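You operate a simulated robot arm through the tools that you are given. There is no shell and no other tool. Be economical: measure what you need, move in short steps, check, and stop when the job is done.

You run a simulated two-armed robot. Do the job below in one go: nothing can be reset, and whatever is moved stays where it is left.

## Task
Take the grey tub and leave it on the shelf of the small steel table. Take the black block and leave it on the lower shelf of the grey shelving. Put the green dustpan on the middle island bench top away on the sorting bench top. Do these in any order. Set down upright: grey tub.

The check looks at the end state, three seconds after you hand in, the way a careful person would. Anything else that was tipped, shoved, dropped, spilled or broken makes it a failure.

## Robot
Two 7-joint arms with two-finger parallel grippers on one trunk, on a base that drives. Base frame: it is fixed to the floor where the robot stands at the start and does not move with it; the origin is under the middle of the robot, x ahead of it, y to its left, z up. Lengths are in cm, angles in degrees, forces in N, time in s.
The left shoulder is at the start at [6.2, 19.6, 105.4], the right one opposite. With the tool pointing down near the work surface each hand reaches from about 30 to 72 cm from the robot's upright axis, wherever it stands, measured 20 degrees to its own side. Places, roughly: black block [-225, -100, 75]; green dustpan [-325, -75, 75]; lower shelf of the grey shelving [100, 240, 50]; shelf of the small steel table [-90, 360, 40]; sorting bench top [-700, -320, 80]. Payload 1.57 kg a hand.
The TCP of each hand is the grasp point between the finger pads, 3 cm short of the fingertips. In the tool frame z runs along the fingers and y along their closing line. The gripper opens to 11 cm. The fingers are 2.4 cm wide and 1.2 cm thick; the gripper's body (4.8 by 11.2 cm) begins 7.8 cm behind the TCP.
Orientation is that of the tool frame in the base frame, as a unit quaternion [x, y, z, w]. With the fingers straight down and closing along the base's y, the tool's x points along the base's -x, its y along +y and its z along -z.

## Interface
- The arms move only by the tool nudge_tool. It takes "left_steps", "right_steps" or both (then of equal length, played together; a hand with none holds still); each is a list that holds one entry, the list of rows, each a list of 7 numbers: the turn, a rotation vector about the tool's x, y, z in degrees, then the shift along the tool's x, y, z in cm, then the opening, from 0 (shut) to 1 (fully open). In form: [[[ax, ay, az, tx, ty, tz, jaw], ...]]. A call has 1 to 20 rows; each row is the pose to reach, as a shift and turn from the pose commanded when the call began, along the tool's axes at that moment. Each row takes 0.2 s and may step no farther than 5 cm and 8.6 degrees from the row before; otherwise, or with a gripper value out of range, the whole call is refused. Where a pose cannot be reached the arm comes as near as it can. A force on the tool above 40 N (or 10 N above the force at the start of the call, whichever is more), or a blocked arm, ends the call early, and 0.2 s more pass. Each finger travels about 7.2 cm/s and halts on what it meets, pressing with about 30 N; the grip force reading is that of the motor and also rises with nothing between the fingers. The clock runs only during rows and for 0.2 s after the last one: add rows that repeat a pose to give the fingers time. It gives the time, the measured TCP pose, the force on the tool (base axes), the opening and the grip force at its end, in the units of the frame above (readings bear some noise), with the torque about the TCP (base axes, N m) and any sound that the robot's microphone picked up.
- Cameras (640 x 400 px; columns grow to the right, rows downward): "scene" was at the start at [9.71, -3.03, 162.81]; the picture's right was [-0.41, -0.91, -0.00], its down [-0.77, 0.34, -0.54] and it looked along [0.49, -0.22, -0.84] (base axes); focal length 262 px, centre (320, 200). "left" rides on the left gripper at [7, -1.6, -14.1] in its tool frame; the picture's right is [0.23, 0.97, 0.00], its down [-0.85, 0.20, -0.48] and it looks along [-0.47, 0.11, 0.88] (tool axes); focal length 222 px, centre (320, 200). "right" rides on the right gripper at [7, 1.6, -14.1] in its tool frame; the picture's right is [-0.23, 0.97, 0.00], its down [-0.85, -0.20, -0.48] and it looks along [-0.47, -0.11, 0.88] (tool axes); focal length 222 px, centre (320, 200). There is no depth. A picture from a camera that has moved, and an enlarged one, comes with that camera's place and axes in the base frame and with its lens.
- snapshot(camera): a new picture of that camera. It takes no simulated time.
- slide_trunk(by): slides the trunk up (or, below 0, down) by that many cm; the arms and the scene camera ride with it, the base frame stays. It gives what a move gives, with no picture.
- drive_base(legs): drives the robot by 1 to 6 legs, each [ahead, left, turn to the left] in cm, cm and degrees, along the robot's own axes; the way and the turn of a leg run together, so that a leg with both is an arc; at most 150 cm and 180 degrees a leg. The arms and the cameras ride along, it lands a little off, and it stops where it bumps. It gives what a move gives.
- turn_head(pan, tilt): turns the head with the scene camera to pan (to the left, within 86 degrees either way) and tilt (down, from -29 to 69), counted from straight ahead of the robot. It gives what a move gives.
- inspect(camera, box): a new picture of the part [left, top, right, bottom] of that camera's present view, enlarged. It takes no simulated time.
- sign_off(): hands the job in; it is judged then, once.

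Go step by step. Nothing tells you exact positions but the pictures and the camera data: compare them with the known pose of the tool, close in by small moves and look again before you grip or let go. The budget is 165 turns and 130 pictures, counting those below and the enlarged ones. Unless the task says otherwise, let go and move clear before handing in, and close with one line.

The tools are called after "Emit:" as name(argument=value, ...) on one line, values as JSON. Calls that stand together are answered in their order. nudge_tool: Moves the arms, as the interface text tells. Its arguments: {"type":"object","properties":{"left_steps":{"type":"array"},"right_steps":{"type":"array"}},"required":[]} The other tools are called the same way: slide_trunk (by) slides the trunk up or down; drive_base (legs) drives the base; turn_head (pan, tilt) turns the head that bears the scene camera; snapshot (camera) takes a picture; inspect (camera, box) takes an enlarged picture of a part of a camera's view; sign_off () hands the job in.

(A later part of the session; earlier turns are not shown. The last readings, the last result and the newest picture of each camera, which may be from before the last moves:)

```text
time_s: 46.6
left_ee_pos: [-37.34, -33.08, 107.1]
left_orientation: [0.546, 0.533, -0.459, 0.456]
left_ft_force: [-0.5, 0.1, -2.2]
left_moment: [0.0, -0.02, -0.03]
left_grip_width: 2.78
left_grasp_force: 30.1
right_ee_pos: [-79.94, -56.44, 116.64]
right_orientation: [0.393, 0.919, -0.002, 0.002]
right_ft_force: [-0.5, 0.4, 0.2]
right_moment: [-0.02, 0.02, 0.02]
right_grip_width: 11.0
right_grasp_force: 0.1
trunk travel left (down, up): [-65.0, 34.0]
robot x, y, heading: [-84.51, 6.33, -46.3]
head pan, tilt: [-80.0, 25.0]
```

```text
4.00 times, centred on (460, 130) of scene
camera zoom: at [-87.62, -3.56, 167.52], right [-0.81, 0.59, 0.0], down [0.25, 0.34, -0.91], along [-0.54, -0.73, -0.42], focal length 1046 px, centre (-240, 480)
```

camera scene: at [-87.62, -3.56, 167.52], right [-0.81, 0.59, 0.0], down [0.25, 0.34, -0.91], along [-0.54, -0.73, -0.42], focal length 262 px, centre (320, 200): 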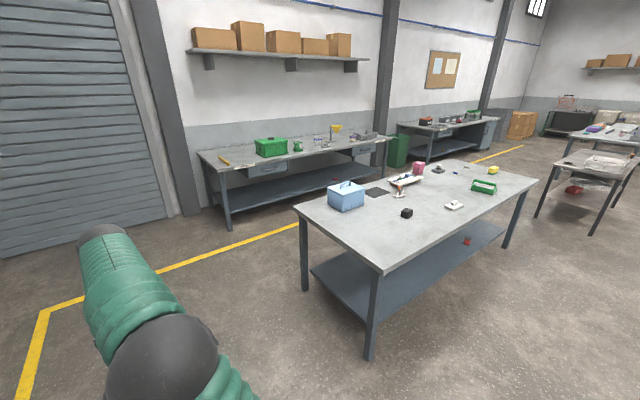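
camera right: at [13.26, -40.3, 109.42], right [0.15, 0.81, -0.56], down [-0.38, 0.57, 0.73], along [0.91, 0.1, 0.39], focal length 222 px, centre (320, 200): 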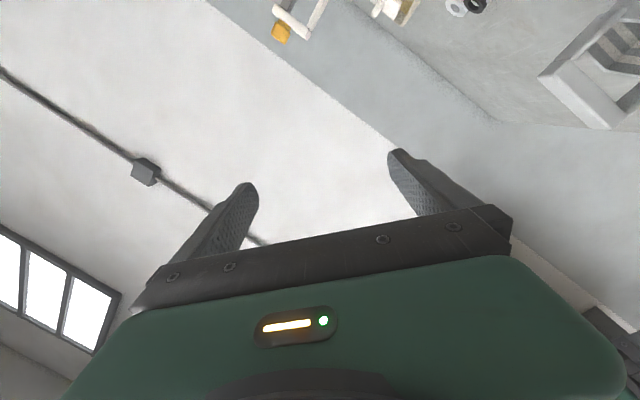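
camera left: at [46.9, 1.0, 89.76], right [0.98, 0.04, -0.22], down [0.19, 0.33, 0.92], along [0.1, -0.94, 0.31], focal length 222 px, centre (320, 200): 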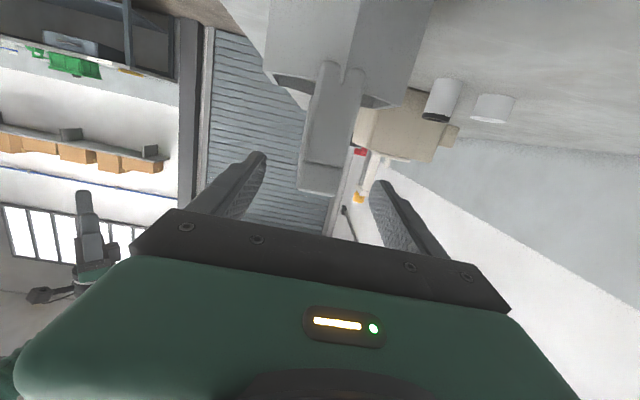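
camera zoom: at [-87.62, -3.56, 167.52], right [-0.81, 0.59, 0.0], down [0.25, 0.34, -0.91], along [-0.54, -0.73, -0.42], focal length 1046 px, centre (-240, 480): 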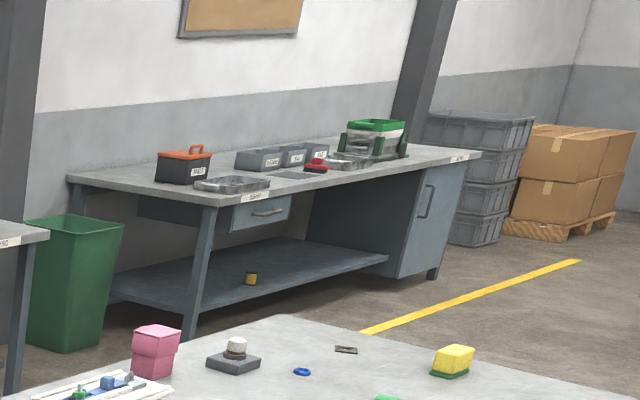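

Island top spans x from -412 to -179 and y from -163 to -70. The block is at about [-239, -101]. First I swing the left hand to point straight ahead and to the left for carrying, with the tub kept upright.

Emit:
nudge_tool(left_steps=[[[-7.4, 0, -1.3, 0.57, 1.93, -3.2, 0], [-14.8, 0, -2.6, 1.13, 3.87, -6.4, 0], [-22.2, 0, -3.9, 1.7, 5.8, -9.65, 0], [-29.5, 0, -5.2, 2.27, 7.73, -12.9, 0], [-36.9, 0, -6.5, 2.83, 9.67, -16.1, 0], [-44.3, 0, -7.8, 3.4, 11.6, -19.3, 0], [-44.3, 0, -7.8, 3.4, 11.6, -19.3, 0]]])

Emit:
turn_head(pan=10, tilt=40)

Emit:
snapshot(camera="scene")

```text
time_s: 48.2
left_ee_pos: [-25.21, -13.6, 106.96]
left_orientation: [0.297, 0.702, -0.253, 0.596]
left_ft_force: [-0.1, -0.1, -2.1]
left_moment: [0.0, 0.01, -0.03]
left_grip_width: 2.77
left_grasp_force: 30.3
right_ee_pos: [-79.9, -56.33, 116.7]
right_orientation: [0.393, 0.919, -0.002, 0.003]
right_ft_force: [0.3, -0.6, 0.6]
right_moment: [0.02, 0.01, 0.01]
right_grip_width: 10.99
right_grasp_force: 0.0
trunk travel left (down, up): [-65.0, 34.0]
robot x, y, heading: [-84.66, 6.91, -46.5]
head pan, tilt: [-80.0, 25.0]
```

```text
time_s: 49.9
left_ee_pos: [-25.03, -13.58, 106.92]
left_orientation: [0.299, 0.701, -0.254, 0.595]
left_ft_force: [-0.2, -0.8, -1.9]
left_moment: [0.01, 0.01, -0.03]
left_grip_width: 2.78
left_grasp_force: 30.0
right_ee_pos: [-79.91, -56.42, 116.69]
right_orientation: [0.393, 0.92, -0.001, 0.003]
right_ft_force: [-0.4, 0.2, 0.3]
right_moment: [-0.02, 0.02, 0.01]
right_grip_width: 10.98
right_grasp_force: 0.0
trunk travel left (down, up): [-65.0, 34.0]
robot x, y, heading: [-84.65, 6.33, -46.2]
head pan, tilt: [10.0, 40.0]
```

```text
98 pictures are left
camera scene: at [-75.31, -1.07, 165.18], right [-0.59, -0.81, 0.0], down [-0.52, 0.38, -0.76], along [0.62, -0.45, -0.64], focal length 262 px, centre (320, 200)
```

scene: 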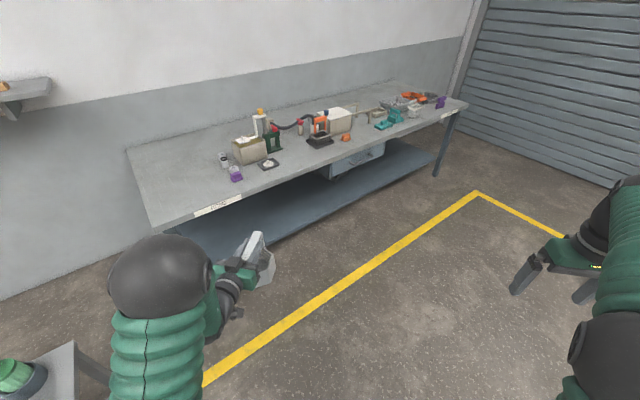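

Carry pose is good. I turn to face -y, slide over to the island and move up to it.

Emit:
drive_base(legs=[[0, 0, -43.8], [0, -134, 0], [30, 0, 0]])

Emit:
turn_head(pan=-10, tilt=45)

Emit:
snapshot(camera="scene")

Emit:
snapshot(camera="right")

```text
time_s: 60.3
left_ee_pos: [-187.42, -79.28, 106.96]
left_orientation: [0.529, 0.547, -0.451, 0.466]
left_ft_force: [-0.5, -0.3, -1.3]
left_moment: [0.0, 0.01, 0.01]
left_grip_width: 2.8
left_grasp_force: 29.9
right_ee_pos: [-256.73, -74.34, 116.79]
right_orientation: [0.698, 0.717, -0.003, 0.0]
right_ft_force: [-0.2, 0.4, 0.9]
right_moment: [0.03, 0.01, 0.01]
right_grip_width: 11.0
right_grasp_force: 0.1
trunk travel left (down, up): [-65.0, 34.0]
robot x, y, heading: [-218.22, -25.04, -88.4]
head pan, tilt: [10.0, 40.0]
```

```text
time_s: 61.1
left_ee_pos: [-187.52, -79.29, 107.06]
left_orientation: [0.531, 0.548, -0.45, 0.464]
left_ft_force: [0.5, 0.1, -1.7]
left_moment: [-0.03, -0.01, 0.0]
left_grip_width: 2.81
left_grasp_force: 30.4
right_ee_pos: [-256.61, -74.38, 116.72]
right_orientation: [0.697, 0.717, -0.003, 0.001]
right_ft_force: [0.5, 0.2, -0.2]
right_moment: [0.03, -0.02, 0.0]
right_grip_width: 11.01
right_grasp_force: 0.1
trunk travel left (down, up): [-65.0, 34.0]
robot x, y, heading: [-217.93, -24.66, -88.4]
head pan, tilt: [-10.0, 45.0]
```

```text
97 pictures are left
camera scene: at [-219.18, -36.16, 164.45], right [-0.99, 0.14, 0.0], down [0.1, 0.7, -0.71], along [-0.1, -0.7, -0.71], focal length 262 px, centre (320, 200)
```

scene: 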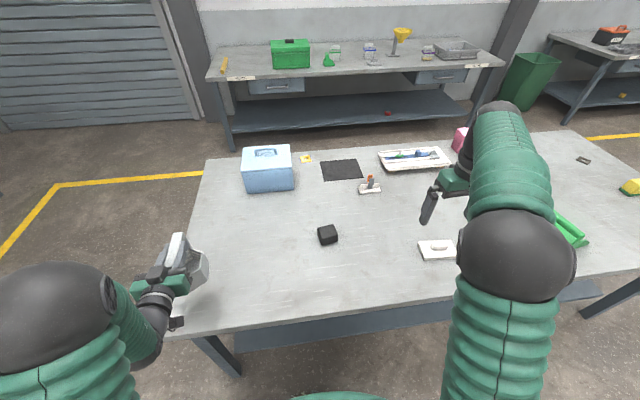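

```text
96 pictures are left
camera right: at [-255.16, -67.4, 130.78], right [0.98, -0.2, 0.0], down [-0.17, -0.86, 0.48], along [-0.1, -0.47, -0.88], focal length 222 px, centre (320, 200)
```

right: 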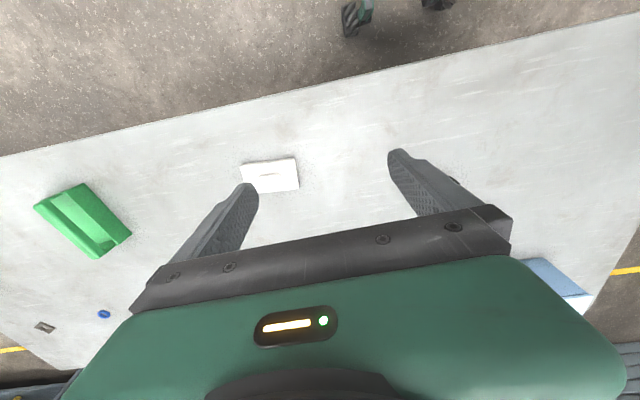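

The block is visible ahead. I zoom in to locate it.

Emit:
inspect(camera="scene", box=[280, 200, 380, 262])

```text
6.40 times, centred on (330, 231) of scene
camera zoom: at [-219.18, -36.16, 164.45], right [-0.99, 0.14, 0.0], down [0.1, 0.7, -0.71], along [-0.1, -0.7, -0.71], focal length 1674 px, centre (256, 2)
```

zoom: 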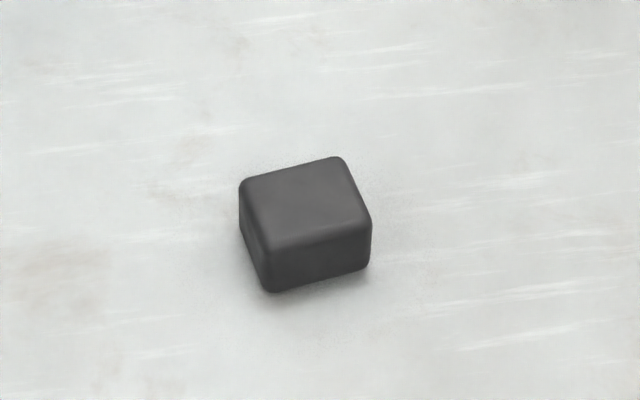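

The block is about 7 × 5.2 × 5 cm at [-231.5, -101.3], its long axis about 10° off x. I'll grip it across the long axis with the hand tilted 55° so it can later go under a shelf.

Emit:
nudge_tool(right_steps=[[[0, 0, -1.4, -1.7, 3.9, 0.8, 1], [0, 0, -2.8, -3.4, 7.8, 1.6, 1], [0, 0, -4.2, -5.1, 11.7, 2.4, 1], [0, 0, -5.6, -6.8, 15.6, 3.2, 1], [0, 0, -7, -8.5, 19.5, 4, 1], [0, 0, -8.2, -10.2, 23.4, 4.7, 1], [0, 0, -8.2, -10.2, 23.4, 4.7, 1]]])

Emit:
nudge_tool(right_steps=[[[0, -7.9, 0, -1, -0.2, 3, 1], [0, -15.7, 0, -2, -0.4, 6, 1], [0, -23.6, 0, -3, -0.6, 9, 1], [0, -31.4, 0, -4, -0.7, 12.5, 1], [0, -39.3, 0, -5, -0.8, 16, 1], [0, -47.1, 0, -6, -1, 19, 1], [0, -55, 0, -6.9, -1.2, 22, 1], [0, -55, 0, -6.9, -1.2, 22, 1]]])

Emit:
snapshot(camera="scene")

Emit:
snapshot(camera="right")

```text
time_s: 62.7
left_ee_pos: [-187.42, -79.15, 107.0]
left_orientation: [0.529, 0.548, -0.451, 0.465]
left_ft_force: [0.0, 0.4, -0.6]
left_moment: [-0.01, -0.01, 0.03]
left_grip_width: 2.78
left_grasp_force: 30.4
right_ee_pos: [-232.75, -83.99, 111.98]
right_orientation: [0.643, 0.766, -0.003, 0.001]
right_ft_force: [0.0, -0.2, -0.4]
right_moment: [-0.02, 0.02, 0.03]
right_grip_width: 10.99
right_grasp_force: 0.1
trunk travel left (down, up): [-65.0, 34.0]
robot x, y, heading: [-218.16, -24.66, -88.2]
head pan, tilt: [-10.0, 45.0]
```

```text
time_s: 64.5
left_ee_pos: [-187.44, -79.14, 107.04]
left_orientation: [0.53, 0.547, -0.451, 0.464]
left_ft_force: [0.3, -0.4, -1.7]
left_moment: [0.03, 0.0, 0.01]
left_grip_width: 2.77
left_grasp_force: 30.0
right_ee_pos: [-233.01, -90.88, 90.09]
right_orientation: [0.57, 0.678, -0.3, 0.355]
right_ft_force: [-0.4, -0.3, 0.4]
right_moment: [-0.01, 0.02, 0.01]
right_grip_width: 11.0
right_grasp_force: 0.0
trunk travel left (down, up): [-65.0, 34.0]
robot x, y, heading: [-218.36, -24.68, -87.9]
head pan, tilt: [-10.0, 45.0]
```

```text
94 pictures are left
camera scene: at [-219.11, -36.03, 164.46], right [-0.99, 0.14, 0.0], down [0.1, 0.7, -0.71], along [-0.1, -0.7, -0.71], focal length 262 px, centre (320, 200)
```

scene: 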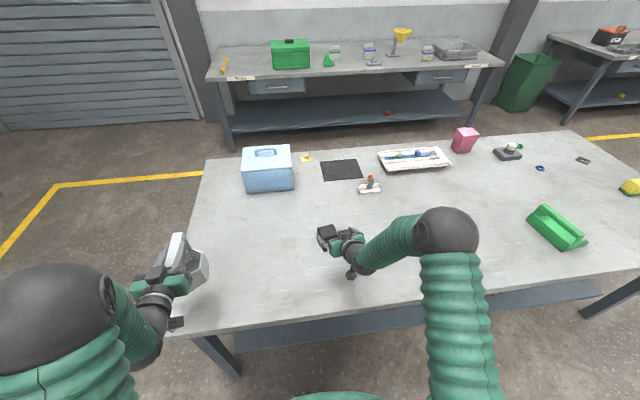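

```text
93 pictures are left
camera right: at [-234.0, -75.34, 92.22], right [0.98, 0.04, 0.18], down [-0.18, -0.12, 0.98], along [0.06, -0.99, -0.12], focal length 222 px, centre (320, 200)
```

right: 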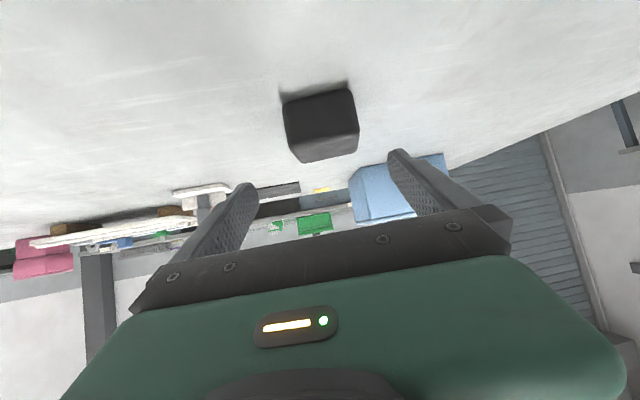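

The block is centred between the fingers. I zoom in to pin down the height before closing in.

Emit:
inspect(camera="right", box=[260, 60, 388, 190])

Emit:
inspect(camera="scene", box=[280, 200, 400, 290])

```text
3.08 times, centred on (324, 125) of right
camera zoom: at [-234.0, -75.34, 92.22], right [0.98, 0.04, 0.18], down [-0.18, -0.12, 0.98], along [0.06, -0.99, -0.12], focal length 684 px, centre (308, 431)
```

zoom: 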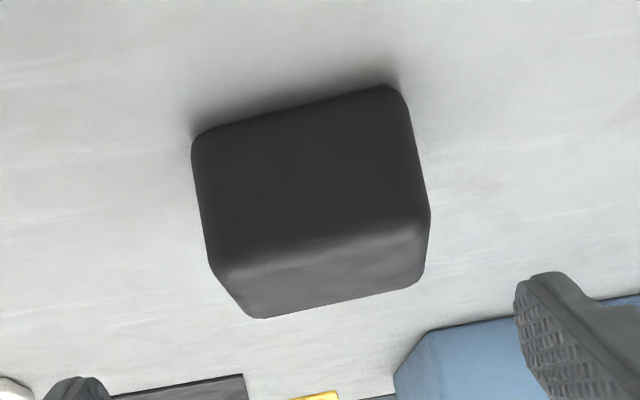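

```text
4.44 times, centred on (340, 245) of scene
camera zoom: at [-219.11, -36.03, 164.46], right [-0.99, 0.14, 0.0], down [0.1, 0.7, -0.71], along [-0.1, -0.7, -0.71], focal length 1163 px, centre (231, 0)
```

zoom: 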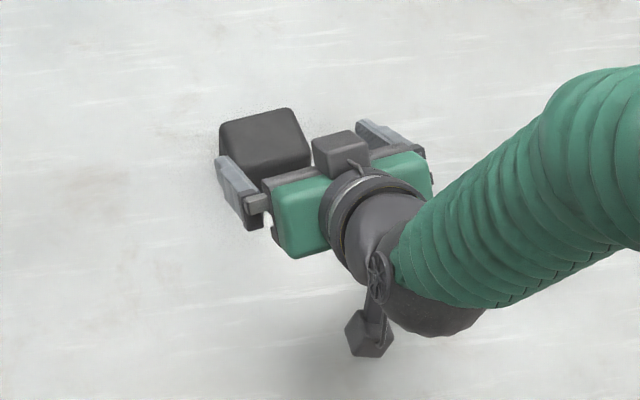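

Triangulation puts the island top near z = 79 and the block centre at about [-230.9, -98.3], top at 84. I move in along the tool and check.

Emit:
nudge_tool(right_steps=[[[0, 0, 0, 1, 0.5, 2, 1], [0, 0, 0, 1.5, 0.9, 4.5, 1], [0, 0, 0, 1.7, 0.9, 7, 1], [0, 0, 0, 1.9, 0.9, 8.8, 1], [0, 0, 0, 1.9, 0.9, 8.8, 1]]])

Emit:
inspect(camera="right", box=[180, 50, 460, 230])

Emit:
inspect(camera="scene", box=[280, 200, 400, 290])

```text
time_s: 65.7
left_ee_pos: [-187.39, -79.2, 107.05]
left_orientation: [0.529, 0.548, -0.451, 0.465]
left_ft_force: [-0.2, -0.3, -2.0]
left_moment: [0.01, 0.0, -0.01]
left_grip_width: 2.78
left_grasp_force: 30.2
right_ee_pos: [-231.06, -97.13, 83.43]
right_orientation: [0.57, 0.678, -0.3, 0.354]
right_ft_force: [-0.2, -0.4, 0.9]
right_moment: [-0.01, -0.02, -0.01]
right_grip_width: 10.99
right_grasp_force: 0.1
trunk travel left (down, up): [-65.0, 34.0]
robot x, y, heading: [-218.31, -24.37, -88.2]
head pan, tilt: [-10.0, 45.0]
```

```text
2.22 times, centred on (320, 140) of right
camera zoom: at [-231.98, -81.47, 85.75], right [0.98, 0.04, 0.18], down [-0.18, -0.13, 0.98], along [0.06, -0.99, -0.12], focal length 494 px, centre (320, 333)
```

zoom: 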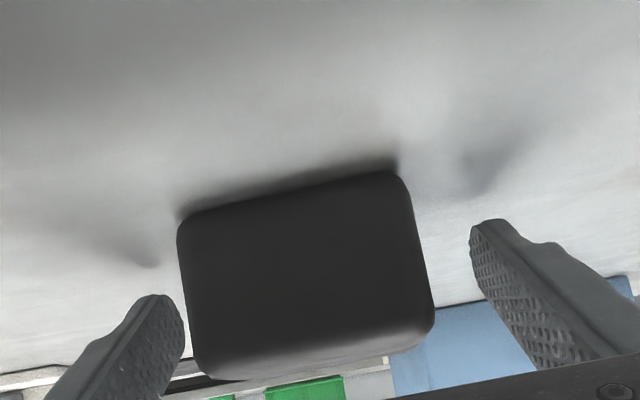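

```text
4.44 times, centred on (340, 245) of scene
camera zoom: at [-219.09, -36.09, 164.46], right [-0.99, 0.14, 0.0], down [0.1, 0.7, -0.71], along [-0.1, -0.7, -0.71], focal length 1163 px, centre (231, 0)
```

zoom: 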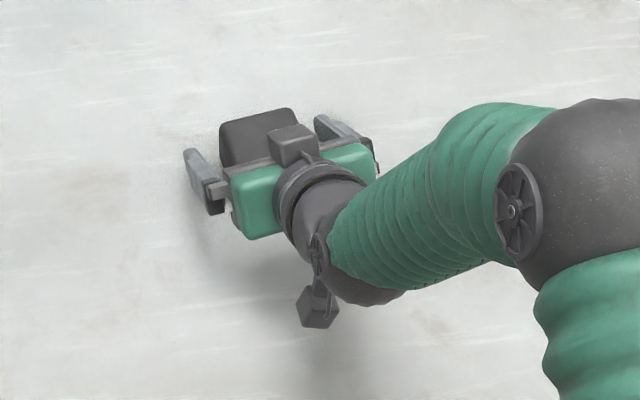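

The block sits slightly to -x between the fingers. I shift 0.5 cm, go in 1 cm more and close.

Emit:
nudge_tool(right_steps=[[[0, 0, 0, 0, -0.5, 0.5, 1], [0, 0, 0, 0, -0.5, 1.1, 0.9], [0, 0, 0, 0, -0.5, 1.1, 0.7], [0, 0, 0, 0, -0.5, 1.1, 0.5], [0, 0, 0, 0, -0.5, 1.1, 0.3], [0, 0, 0, 0, -0.5, 1.1, 0.2], [0, 0, 0, 0, -0.5, 1.1, 0.2]]])

Emit:
inspect(camera="right", box=[180, 50, 460, 230])

```text
time_s: 67.3
left_ee_pos: [-187.31, -79.28, 106.99]
left_orientation: [0.53, 0.547, -0.452, 0.464]
left_ft_force: [0.0, -0.1, -1.1]
left_moment: [0.02, -0.01, 0.0]
left_grip_width: 2.78
left_grasp_force: 30.0
right_ee_pos: [-231.29, -97.93, 83.08]
right_orientation: [0.569, 0.679, -0.299, 0.354]
right_ft_force: [2.7, 1.6, 0.5]
right_moment: [0.07, -0.16, 0.0]
right_grip_width: 6.98
right_grasp_force: 29.9
trunk travel left (down, up): [-65.0, 34.0]
robot x, y, heading: [-218.34, -24.53, -88.5]
head pan, tilt: [-10.0, 45.0]
```

```text
2.22 times, centred on (320, 140) of right
camera zoom: at [-232.3, -82.4, 85.26], right [0.98, 0.04, 0.18], down [-0.18, -0.13, 0.98], along [0.06, -0.99, -0.12], focal length 494 px, centre (320, 333)
```

zoom: 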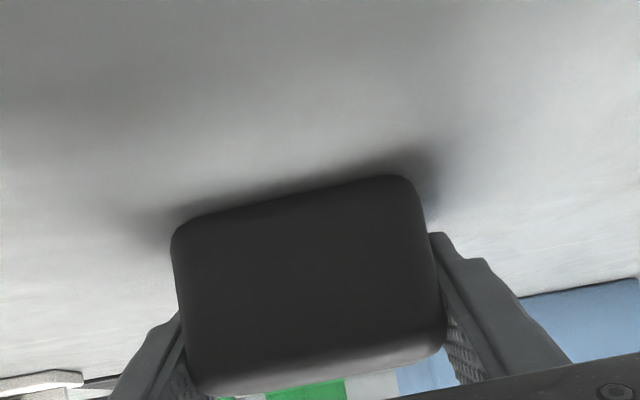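

Gripped at 6.98 cm. I lift.

Emit:
nudge_tool(right_steps=[[[0, 0, 0, -1, 0, -0.6, 0.2], [0, 0, 0, -3.5, 0, -2.3, 0.2], [0, 0, 0, -7, 0, -4.8, 0.2], [0, 0, 0, -10, 0, -6.9, 0.2], [0, 0, 0, -13, 0, -9, 0.2], [0, 0, 0, -13, 0, -9, 0.2]]])

Emit:
snapshot(camera="scene")

Emit:
snapshot(camera="right")

```text
time_s: 68.7
left_ee_pos: [-187.5, -79.26, 106.96]
left_orientation: [0.53, 0.548, -0.451, 0.465]
left_ft_force: [0.4, -0.3, -1.8]
left_moment: [0.0, 0.0, 0.0]
left_grip_width: 2.78
left_grasp_force: 30.2
right_ee_pos: [-231.46, -97.82, 98.86]
right_orientation: [0.57, 0.678, -0.3, 0.354]
right_ft_force: [0.0, -0.4, -1.6]
right_moment: [-0.01, 0.03, 0.0]
right_grip_width: 6.98
right_grasp_force: 30.0
trunk travel left (down, up): [-65.0, 34.0]
robot x, y, heading: [-217.9, -25.02, -88.3]
head pan, tilt: [-10.0, 45.0]
```

```text
87 pictures are left
camera scene: at [-219.1, -36.23, 164.44], right [-0.99, 0.14, 0.0], down [0.1, 0.7, -0.7], along [-0.1, -0.7, -0.71], focal length 262 px, centre (320, 200)
```

scene: 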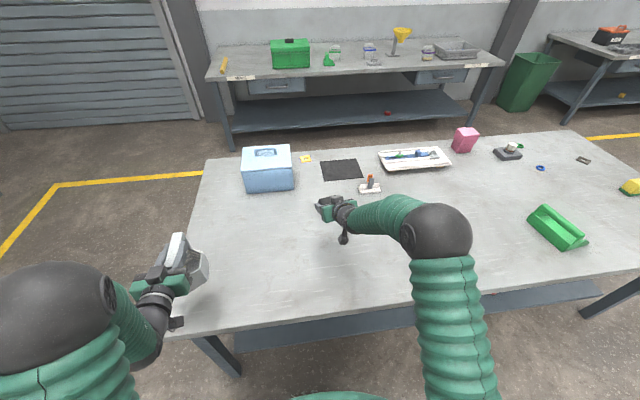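

```text
86 pictures are left
camera right: at [-232.48, -82.4, 101.0], right [0.98, 0.04, 0.18], down [-0.18, -0.13, 0.98], along [0.06, -0.99, -0.12], focal length 222 px, centre (320, 200)
```

right: 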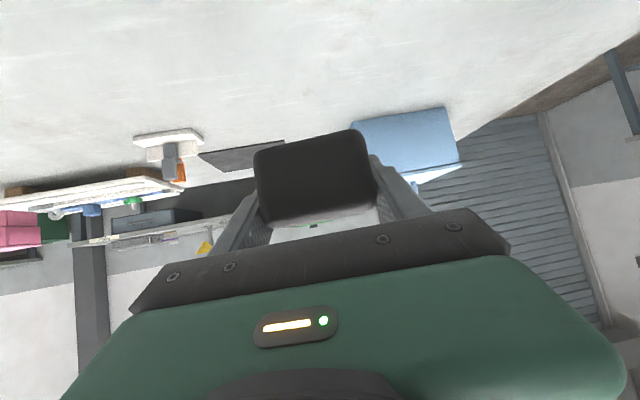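

Both items are held. I draw the right hand in, back away from the island, turn around and head for the small steel table with the tub.

Emit:
nudge_tool(right_steps=[[[0, 0, 0, 2.1, 0.6, -3, 0.2], [0, 0, 0, 4.2, 1.2, -6.1, 0.2], [0, 0, 0, 6.3, 1.8, -9.1, 0.2], [0, 0, 0, 8.4, 2.4, -12.2, 0.2], [0, 0, 0, 8.4, 2.4, -12.2, 0.2]]])

Emit:
drive_base(legs=[[-35, 0, 0], [0, 0, 178.3], [0, -98, 0]])

Emit:
turn_head(pan=0, tilt=25)

Emit:
snapshot(camera="scene")

```text
time_s: 69.9
left_ee_pos: [-187.54, -79.3, 106.88]
left_orientation: [0.53, 0.548, -0.451, 0.464]
left_ft_force: [-0.1, -0.3, -2.5]
left_moment: [-0.02, 0.02, -0.01]
left_grip_width: 2.79
left_grasp_force: 30.0
right_ee_pos: [-231.68, -82.91, 98.82]
right_orientation: [0.571, 0.678, -0.3, 0.353]
right_ft_force: [0.4, -0.4, -2.4]
right_moment: [0.03, 0.0, 0.0]
right_grip_width: 6.99
right_grasp_force: 30.2
trunk travel left (down, up): [-65.0, 34.0]
robot x, y, heading: [-217.91, -24.29, -88.5]
head pan, tilt: [-10.0, 45.0]
```

```text
time_s: 84.1
left_ee_pos: [-148.8, 63.68, 106.92]
left_orientation: [-0.53, 0.548, 0.448, 0.467]
left_ft_force: [-0.1, -0.4, -1.5]
left_moment: [-0.04, 0.0, -0.02]
left_grip_width: 2.77
left_grasp_force: 30.2
right_ee_pos: [-104.18, 64.28, 98.75]
right_orientation: [0.659, -0.593, -0.342, -0.312]
right_ft_force: [0.6, 0.6, -2.1]
right_moment: [-0.01, -0.01, 0.01]
right_grip_width: 6.97
right_grasp_force: 30.3
trunk travel left (down, up): [-65.0, 34.0]
robot x, y, heading: [-121.6, 7.22, 87.6]
head pan, tilt: [-10.0, 45.0]
```

```text
time_s: 84.9
left_ee_pos: [-148.57, 63.6, 107.04]
left_orientation: [-0.529, 0.548, 0.449, 0.467]
left_ft_force: [0.1, -0.7, -2.0]
left_moment: [-0.01, -0.04, 0.02]
left_grip_width: 2.77
left_grasp_force: 30.1
right_ee_pos: [-104.0, 64.23, 98.96]
right_orientation: [0.657, -0.593, -0.344, -0.314]
right_ft_force: [0.3, -0.1, -2.6]
right_moment: [0.03, -0.01, 0.01]
right_grip_width: 7.0
right_grasp_force: 29.7
trunk travel left (down, up): [-65.0, 34.0]
robot x, y, heading: [-121.75, 6.93, 87.9]
head pan, tilt: [0.0, 25.0]
```

```text
85 pictures are left
camera scene: at [-121.27, 19.71, 167.5], right [1.0, -0.04, 0.0], down [-0.02, -0.43, -0.9], along [0.04, 0.9, -0.43], focal length 262 px, centre (320, 200)
```

scene: 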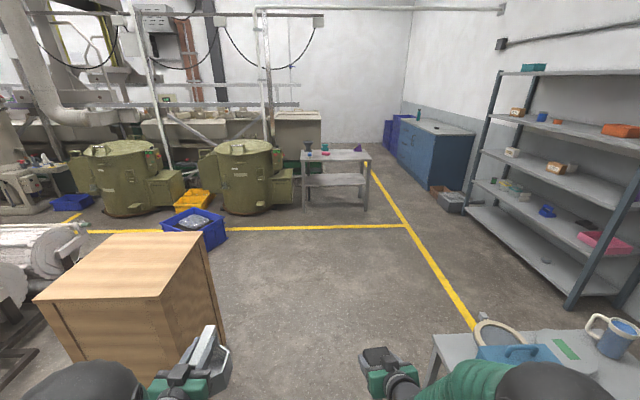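

Clear aisle ahead. I zoom on the small steel table to place it.

Emit:
inspect(camera="scene", box=[270, 125, 400, 225])

Emit:
inspect(camera="scene", box=[450, 130, 640, 320])

```text
4.00 times, centred on (335, 175) of scene
camera zoom: at [-121.27, 19.71, 167.5], right [1.0, -0.04, 0.0], down [-0.02, -0.43, -0.9], along [0.04, 0.9, -0.43], focal length 1046 px, centre (260, 300)
```

zoom: 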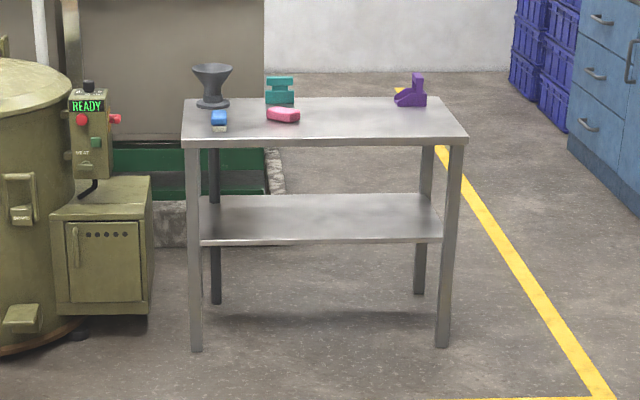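

```text
2.11 times, centred on (545, 225) of scene
camera zoom: at [-121.27, 19.71, 167.5], right [1.0, -0.04, 0.0], down [-0.02, -0.43, -0.9], along [0.04, 0.9, -0.43], focal length 551 px, centre (-154, 147)
```

zoom: 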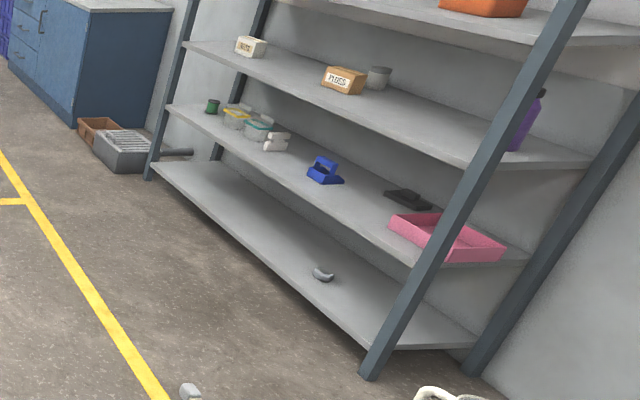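

Table: x from -130 to -45, y from 331 to 375, shelf at z ≈ 39.5, top underside ≈ 69. I drive up to stand near [-45, 262] facing it, so the right hand passes beside the table.

Emit:
drive_base(legs=[[0, 0, 2.1], [150, 0, 0], [90, -77, 0]])

Emit:
turn_head(pan=5, tilt=35)

Emit:
snapshot(camera="scene")

```text
time_s: 98.5
left_ee_pos: [-71.57, 304.65, 106.93]
left_orientation: [-0.534, 0.543, 0.453, 0.463]
left_ft_force: [0.0, 0.8, -1.8]
left_moment: [-0.01, 0.0, 0.01]
left_grip_width: 2.77
left_grasp_force: 29.8
right_ee_pos: [-27.22, 305.88, 98.81]
right_orientation: [0.662, -0.587, -0.346, -0.311]
right_ft_force: [0.3, 0.6, -2.8]
right_moment: [-0.02, 0.01, 0.0]
right_grip_width: 6.98
right_grasp_force: 30.3
trunk travel left (down, up): [-65.0, 34.0]
robot x, y, heading: [-43.74, 248.64, 88.5]
head pan, tilt: [0.0, 25.0]
```

```text
time_s: 99.2
left_ee_pos: [-71.52, 304.52, 107.11]
left_orientation: [-0.533, 0.543, 0.454, 0.463]
left_ft_force: [-0.4, 0.1, -1.9]
left_moment: [0.01, 0.01, 0.0]
left_grip_width: 2.78
left_grasp_force: 29.8
right_ee_pos: [-27.12, 305.76, 98.98]
right_orientation: [0.662, -0.588, -0.346, -0.311]
right_ft_force: [-0.1, -0.9, -2.4]
right_moment: [-0.02, 0.0, 0.04]
right_grip_width: 6.99
right_grasp_force: 29.9
trunk travel left (down, up): [-65.0, 34.0]
robot x, y, heading: [-44.18, 248.3, 88.6]
head pan, tilt: [5.0, 35.0]
```

```text
82 pictures are left
camera scene: at [-44.23, 260.75, 165.94], right [1.0, 0.06, 0.0], down [0.04, -0.57, -0.82], along [-0.05, 0.82, -0.58], focal length 262 px, centre (320, 200)
```

scene: 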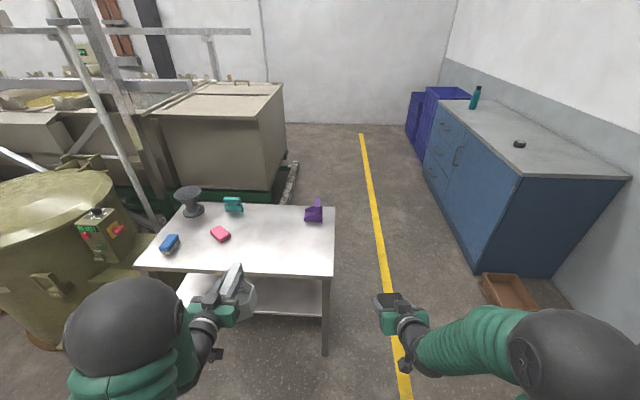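

The table front is at y ≈ 334. I lower the trunk 45 cm so the tub fits between shelf and top, and check.

Emit:
slide_trunk(by=-45)

Emit:
turn_head(pan=15, tilt=25)

Emit:
snapshot(camera="scene")

Emit:
snapshot(camera="left")

```text
refused: -45 is not a number from -40 to 40
```

```text
time_s: 99.9
left_ee_pos: [-71.57, 304.52, 107.04]
left_orientation: [-0.533, 0.544, 0.453, 0.464]
left_ft_force: [0.0, 0.2, -2.4]
left_moment: [-0.02, -0.01, 0.01]
left_grip_width: 2.79
left_grasp_force: 30.4
right_ee_pos: [-27.07, 305.77, 98.88]
right_orientation: [0.662, -0.587, -0.346, -0.31]
right_ft_force: [-0.5, 0.3, -1.4]
right_moment: [0.04, -0.02, 0.0]
right_grip_width: 6.99
right_grasp_force: 30.7
trunk travel left (down, up): [-65.0, 34.0]
robot x, y, heading: [-43.64, 248.59, 88.4]
head pan, tilt: [15.0, 25.0]
```

```text
81 pictures are left
camera scene: at [-45.84, 260.89, 167.5], right [0.97, 0.24, 0.0], down [0.1, -0.41, -0.9], along [-0.21, 0.88, -0.43], focal length 262 px, centre (320, 200)
```

scene: 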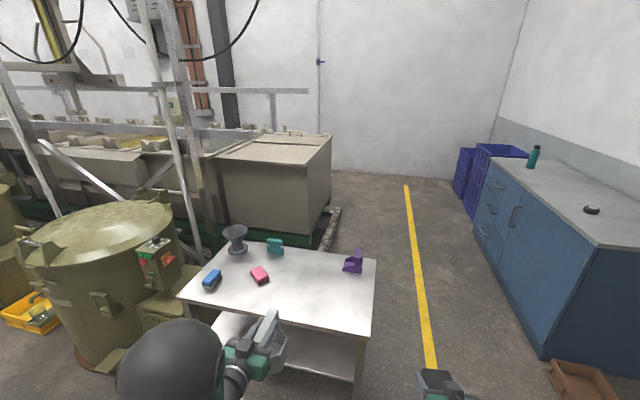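

```text
80 pictures are left
camera left: at [-70.21, 289.41, 102.64], right [-0.97, -0.02, -0.23], down [-0.21, -0.33, 0.92], along [-0.09, 0.94, 0.32], focal length 222 px, centre (320, 200)
```

left: 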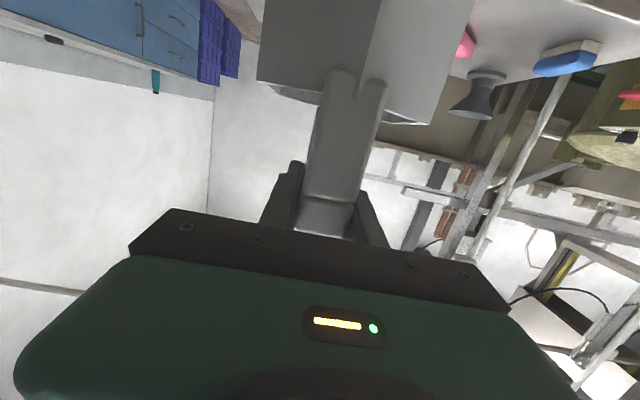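

Emit:
slide_trunk(by=-38)

Emit:
slide_trunk(by=-7)

Emit:
snapshot(camera="scene")

Emit:
snapshot(camera="left")

```text
time_s: 103.6
left_ee_pos: [-71.61, 304.29, 69.08]
left_orientation: [-0.533, 0.543, 0.454, 0.463]
left_ft_force: [0.3, 0.3, -1.7]
left_moment: [-0.02, -0.01, 0.02]
left_grip_width: 2.8
left_grasp_force: 30.0
right_ee_pos: [-27.08, 305.7, 60.9]
right_orientation: [0.662, -0.588, -0.346, -0.31]
right_ft_force: [-0.4, 0.2, -1.8]
right_moment: [-0.01, 0.01, 0.02]
right_grip_width: 7.0
right_grasp_force: 29.5
trunk travel left (down, up): [-27.0, 72.0]
robot x, y, heading: [-43.71, 248.52, 88.8]
head pan, tilt: [15.0, 25.0]
```

```text
time_s: 104.7
left_ee_pos: [-71.45, 304.4, 62.09]
left_orientation: [-0.533, 0.543, 0.454, 0.464]
left_ft_force: [0.3, -0.3, -1.9]
left_moment: [-0.01, 0.03, 0.0]
left_grip_width: 2.75
left_grasp_force: 30.5
right_ee_pos: [-27.06, 305.75, 54.03]
right_orientation: [0.662, -0.587, -0.347, -0.311]
right_ft_force: [-0.3, -0.2, -2.2]
right_moment: [-0.01, 0.0, 0.0]
right_grip_width: 6.99
right_grasp_force: 29.9
trunk travel left (down, up): [-20.0, 79.0]
robot x, y, heading: [-43.92, 248.52, 88.5]
head pan, tilt: [15.0, 25.0]
```

```text
79 pictures are left
camera scene: at [-45.83, 260.75, 122.52], right [0.97, 0.24, 0.0], down [0.1, -0.41, -0.91], along [-0.21, 0.88, -0.42], focal length 262 px, centre (320, 200)
```

scene: 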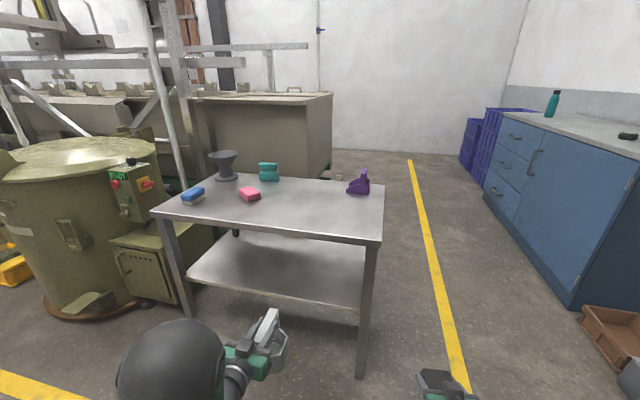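

```text
78 pictures are left
camera left: at [-70.19, 289.34, 57.66], right [-0.97, -0.02, -0.23], down [-0.21, -0.33, 0.92], along [-0.09, 0.94, 0.32], focal length 222 px, centre (320, 200)
```

left: 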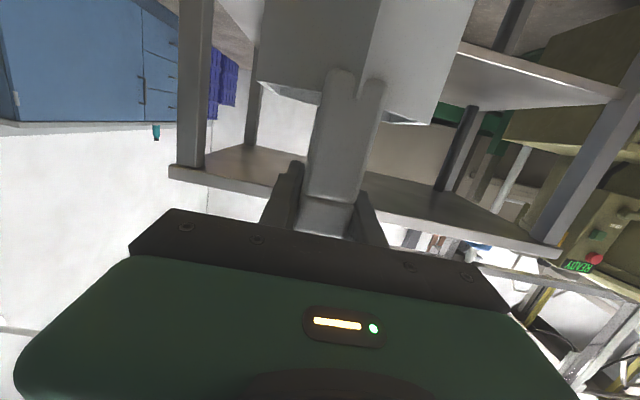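

Underside of the table top at z ≈ 71.6, shelf at ≈ 40.5. The tub (bottom near 48) fits. I lower 3 cm more and drive in 30 cm.

Emit:
slide_trunk(by=-3)

Emit:
drive_base(legs=[[30, 0, 0]])

Emit:
snapshot(camera="left")

Emit:
snapshot(camera="scene")

```text
time_s: 105.4
left_ee_pos: [-71.56, 304.33, 59.16]
left_orientation: [-0.533, 0.544, 0.453, 0.464]
left_ft_force: [-0.7, -0.7, -0.9]
left_moment: [-0.05, 0.0, 0.02]
left_grip_width: 2.77
left_grasp_force: 29.9
right_ee_pos: [-27.12, 305.7, 50.97]
right_orientation: [0.663, -0.586, -0.347, -0.31]
right_ft_force: [-0.6, 0.1, -2.0]
right_moment: [-0.02, -0.01, -0.02]
right_grip_width: 6.99
right_grasp_force: 30.4
trunk travel left (down, up): [-17.0, 82.0]
robot x, y, heading: [-43.82, 248.66, 88.6]
head pan, tilt: [15.0, 25.0]
```

```text
time_s: 107.4
left_ee_pos: [-70.93, 334.38, 59.11]
left_orientation: [-0.533, 0.543, 0.453, 0.463]
left_ft_force: [-0.5, 0.1, -1.7]
left_moment: [0.01, -0.01, 0.01]
left_grip_width: 2.75
left_grasp_force: 29.7
right_ee_pos: [-26.52, 335.64, 50.9]
right_orientation: [0.663, -0.587, -0.346, -0.31]
right_ft_force: [-0.2, -1.2, -2.8]
right_moment: [0.03, 0.03, 0.01]
right_grip_width: 6.97
right_grasp_force: 30.1
trunk travel left (down, up): [-17.0, 82.0]
robot x, y, heading: [-42.96, 278.6, 88.6]
head pan, tilt: [15.0, 25.0]
```

```text
77 pictures are left
camera left: at [-69.59, 319.32, 54.61], right [-0.97, -0.02, -0.23], down [-0.21, -0.33, 0.92], along [-0.09, 0.94, 0.32], focal length 222 px, centre (320, 200)
```

left: 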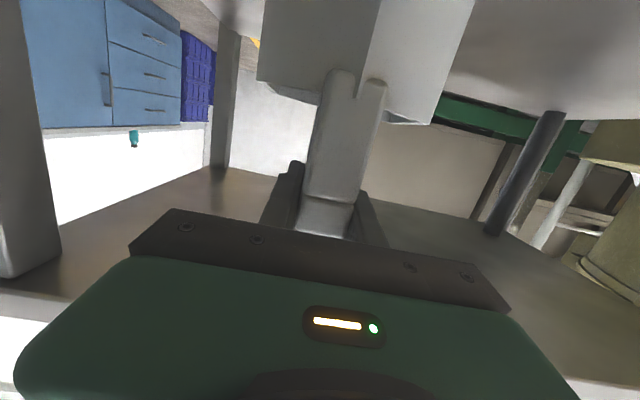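

```text
76 pictures are left
camera scene: at [-45.2, 290.81, 119.5], right [0.97, 0.24, 0.0], down [0.1, -0.41, -0.91], along [-0.22, 0.88, -0.43], focal length 262 px, centre (320, 200)
```

scene: 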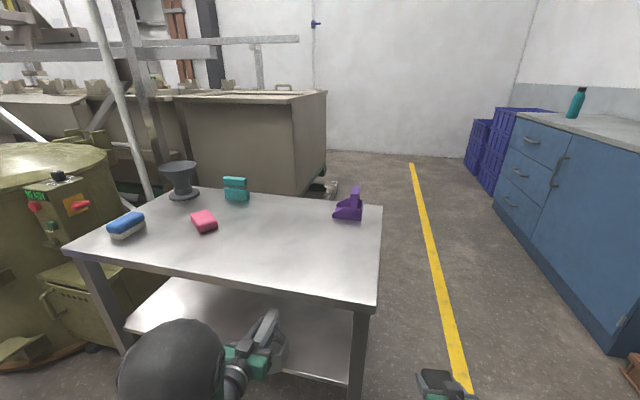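

The tub is just entering under the top. I extend the arm in steps, watching the elbow against the table edge.

Emit:
nudge_tool(left_steps=[[[0, 0, 0, -0.6, 0, 3.9, 0], [0, 0, 0, -1.3, 0, 7.9, 0], [0, 0, 0, -1.3, 0, 7.9, 0]]])

Emit:
turn_head(pan=30, tilt=45)

Emit:
snapshot(camera="scene")

```text
time_s: 108.2
left_ee_pos: [-70.91, 342.71, 59.2]
left_orientation: [-0.533, 0.543, 0.454, 0.463]
left_ft_force: [-0.9, -0.5, -1.1]
left_moment: [-0.05, 0.0, 0.01]
left_grip_width: 2.79
left_grasp_force: 30.2
right_ee_pos: [-26.48, 335.76, 51.05]
right_orientation: [0.663, -0.586, -0.348, -0.311]
right_ft_force: [-0.5, 1.1, -2.6]
right_moment: [0.03, -0.01, -0.02]
right_grip_width: 6.97
right_grasp_force: 29.6
trunk travel left (down, up): [-17.0, 82.0]
robot x, y, heading: [-43.0, 278.37, 88.7]
head pan, tilt: [15.0, 25.0]
```

```text
time_s: 109.1
left_ee_pos: [-70.91, 342.57, 59.18]
left_orientation: [-0.533, 0.542, 0.455, 0.464]
left_ft_force: [-0.8, 0.2, -2.0]
left_moment: [0.0, -0.02, 0.0]
left_grip_width: 2.77
left_grasp_force: 29.7
right_ee_pos: [-26.5, 335.68, 50.91]
right_orientation: [0.663, -0.586, -0.347, -0.31]
right_ft_force: [-0.1, 0.0, -1.3]
right_moment: [0.04, -0.02, -0.02]
right_grip_width: 6.97
right_grasp_force: 29.7
trunk travel left (down, up): [-17.0, 82.0]
robot x, y, heading: [-42.95, 278.54, 88.9]
head pan, tilt: [30.0, 45.0]
```

```text
75 pictures are left
camera scene: at [-46.9, 288.96, 116.46], right [0.88, 0.48, 0.0], down [0.34, -0.62, -0.71], along [-0.34, 0.62, -0.71], focal length 262 px, centre (320, 200)
```

scene: 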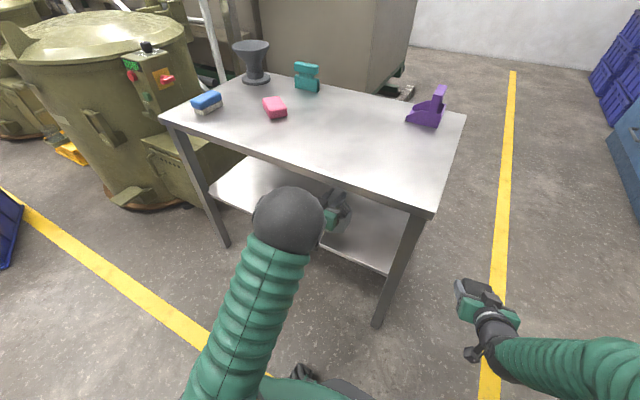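

The elbow is nearing the table edge, so I only go 3 cm further (y ≈ 346, the tub fully over the shelf), and then lower gently.

Emit:
nudge_tool(left_steps=[[[0, 0, 0, -0.5, 0, 3.1, 0], [0, 0, 0, 1, 0, 3.3, 0], [0, 0, 0, 2.6, 0, 3.6, 0], [0, 0, 0, 2.6, 0, 3.6, 0]]])

Emit:
snapshot(camera="left")

Emit:
inspect(camera="scene", box=[180, 120, 460, 320])

```text
time_s: 110.1
left_ee_pos: [-70.72, 345.52, 56.1]
left_orientation: [-0.532, 0.543, 0.453, 0.464]
left_ft_force: [1.1, -0.6, -1.9]
left_moment: [-0.06, -0.03, 0.01]
left_grip_width: 2.77
left_grasp_force: 29.8
right_ee_pos: [-26.42, 335.58, 50.93]
right_orientation: [0.663, -0.587, -0.347, -0.31]
right_ft_force: [-0.1, -0.5, -2.2]
right_moment: [0.03, 0.0, -0.02]
right_grip_width: 6.96
right_grasp_force: 29.9
trunk travel left (down, up): [-17.0, 82.0]
robot x, y, heading: [-42.84, 278.53, 88.6]
head pan, tilt: [30.0, 45.0]
```

```text
74 pictures are left
camera left: at [-69.4, 330.53, 51.55], right [-0.97, -0.01, -0.23], down [-0.21, -0.33, 0.92], along [-0.09, 0.94, 0.32], focal length 222 px, centre (320, 200)
```

left: 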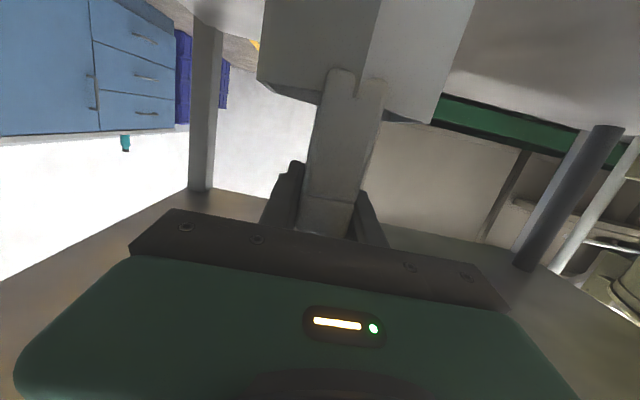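

```text
2.00 times, centred on (320, 220) of scene
camera zoom: at [-46.86, 288.96, 116.46], right [0.88, 0.48, 0.0], down [0.34, -0.62, -0.71], along [-0.34, 0.62, -0.71], focal length 523 px, centre (320, 160)
```

zoom: 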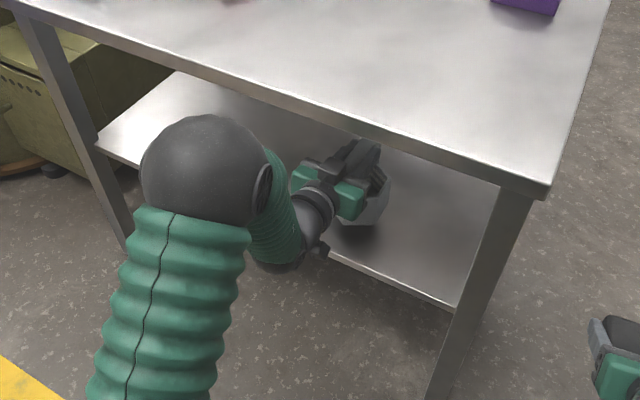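

The tub is over the shelf. I lower it in small steps and watch the force.

Emit:
nudge_tool(left_steps=[[[0, 0, 0, 0.5, 0, 0.08, 0], [0, 0, 0, 1, 0, 0.16, 0], [0, 0, 0, 1.4, 0, 0.22, 0]]])

Emit:
nudge_tool(left_steps=[[[0, 0, 0, 0.25, 0, 0.04, 0], [0, 0, 0, 0.5, 0, 0.08, 0]]])

Emit:
inspect(camera="scene", box=[300, 170, 440, 270])

```text
time_s: 110.9
left_ee_pos: [-70.81, 345.45, 54.67]
left_orientation: [-0.533, 0.543, 0.453, 0.464]
left_ft_force: [0.7, 0.1, -1.6]
left_moment: [0.02, -0.01, 0.01]
left_grip_width: 2.78
left_grasp_force: 30.4
right_ee_pos: [-26.57, 335.59, 51.1]
right_orientation: [0.663, -0.586, -0.347, -0.31]
right_ft_force: [0.0, 0.4, -2.4]
right_moment: [0.02, -0.01, 0.0]
right_grip_width: 6.97
right_grasp_force: 30.2
trunk travel left (down, up): [-17.0, 82.0]
robot x, y, heading: [-43.63, 278.54, 89.2]
head pan, tilt: [30.0, 45.0]
```

```text
time_s: 111.5
left_ee_pos: [-70.84, 345.36, 54.19]
left_orientation: [-0.532, 0.544, 0.452, 0.466]
left_ft_force: [-0.6, 0.0, -1.7]
left_moment: [-0.03, 0.0, 0.02]
left_grip_width: 2.77
left_grasp_force: 30.1
right_ee_pos: [-26.48, 335.71, 51.07]
right_orientation: [0.663, -0.587, -0.347, -0.31]
right_ft_force: [-0.1, 0.0, -1.3]
right_moment: [0.0, 0.02, 0.0]
right_grip_width: 6.98
right_grasp_force: 30.2
trunk travel left (down, up): [-17.0, 82.0]
robot x, y, heading: [-43.37, 278.73, 88.8]
head pan, tilt: [30.0, 45.0]
```

```text
4.00 times, centred on (370, 220) of scene
camera zoom: at [-46.93, 288.97, 116.45], right [0.88, 0.48, 0.0], down [0.34, -0.62, -0.71], along [-0.34, 0.62, -0.71], focal length 1046 px, centre (120, 120)
```

zoom: 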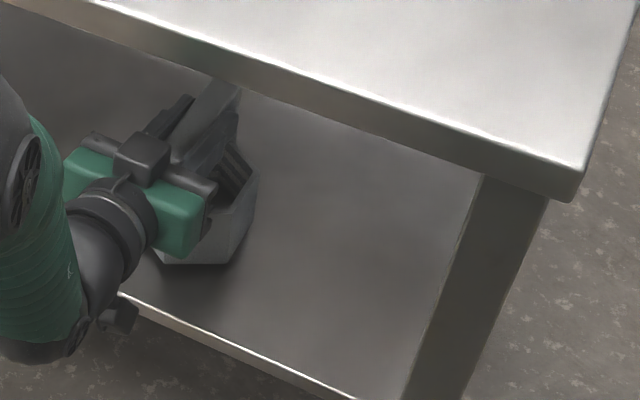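

Not touching yet; I continue down in small steps.

Emit:
nudge_tool(left_steps=[[[0, 0, 0, 0.3, 0, 0.05, 0], [0, 0, 0, 0.6, 0, 0.1, 0], [0, 0, 0, 0.6, 0, 0.1, 0]]])

Emit:
nudge_tool(left_steps=[[[0, 0, 0, 0.3, 0, 0.05, 0], [0, 0, 0, 0.5, 0, 0.08, 0], [0, 0, 0, 0.5, 0, 0.08, 0]]])

```text
time_s: 112.3
left_ee_pos: [-70.75, 345.46, 53.57]
left_orientation: [-0.532, 0.544, 0.452, 0.465]
left_ft_force: [-0.2, 0.2, -1.9]
left_moment: [-0.03, 0.02, 0.02]
left_grip_width: 2.78
left_grasp_force: 30.1
right_ee_pos: [-26.51, 335.53, 51.06]
right_orientation: [0.663, -0.586, -0.348, -0.31]
right_ft_force: [0.0, 0.3, -2.3]
right_moment: [0.05, 0.02, 0.02]
right_grip_width: 6.97
right_grasp_force: 30.5
trunk travel left (down, up): [-17.0, 82.0]
robot x, y, heading: [-43.18, 278.65, 88.8]
head pan, tilt: [30.0, 45.0]
```

```text
time_s: 113.1
left_ee_pos: [-70.72, 345.52, 53.08]
left_orientation: [-0.531, 0.545, 0.451, 0.466]
left_ft_force: [-0.7, 0.6, 1.9]
left_moment: [-0.15, 0.03, -0.01]
left_grip_width: 2.77
left_grasp_force: 29.9
right_ee_pos: [-26.51, 335.57, 51.12]
right_orientation: [0.663, -0.587, -0.347, -0.31]
right_ft_force: [0.2, 0.0, -2.5]
right_moment: [0.01, 0.01, 0.03]
right_grip_width: 6.96
right_grasp_force: 30.0
trunk travel left (down, up): [-17.0, 82.0]
robot x, y, heading: [-42.69, 278.6, 88.7]
head pan, tilt: [30.0, 45.0]
```

Contact felt (force turned upward). I let go and pull straight back.

Emit:
nudge_tool(left_steps=[[[0, 0, 0, 0.15, 0, 0.02, 0], [0, 0, 0, 0.15, 0, 0.02, 0.3], [0, 0, 0, 0.15, 0, 0.02, 0.5], [0, 0, 0, 0.15, 0, 0.02, 0.7], [0, 0, 0, 0.15, 0, 0.02, 0.7]]])

Emit:
snapshot(camera="left")

```text
time_s: 114.3
left_ee_pos: [-70.8, 345.38, 52.92]
left_orientation: [-0.531, 0.545, 0.451, 0.466]
left_ft_force: [0.4, -0.4, 0.7]
left_moment: [0.02, -0.02, -0.04]
left_grip_width: 7.72
left_grasp_force: 0.0
right_ee_pos: [-26.49, 335.61, 50.98]
right_orientation: [0.663, -0.586, -0.348, -0.31]
right_ft_force: [-0.4, -0.5, -2.4]
right_moment: [0.0, 0.0, -0.01]
right_grip_width: 6.99
right_grasp_force: 30.2
trunk travel left (down, up): [-17.0, 82.0]
robot x, y, heading: [-43.45, 278.31, 88.8]
head pan, tilt: [30.0, 45.0]
```

```text
71 pictures are left
camera left: at [-69.59, 330.39, 48.45], right [-0.97, -0.01, -0.23], down [-0.21, -0.33, 0.92], along [-0.08, 0.94, 0.32], focal length 222 px, centre (320, 200)
```

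left: 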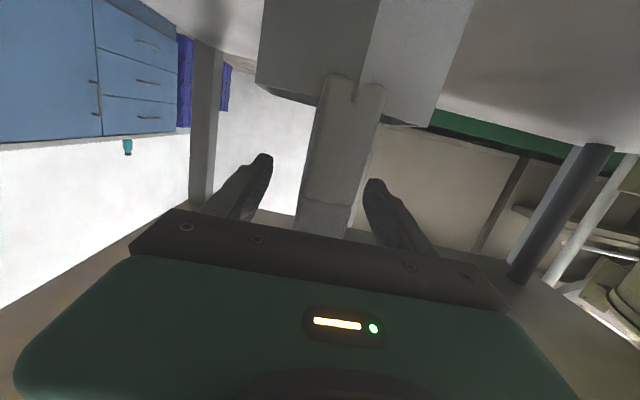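

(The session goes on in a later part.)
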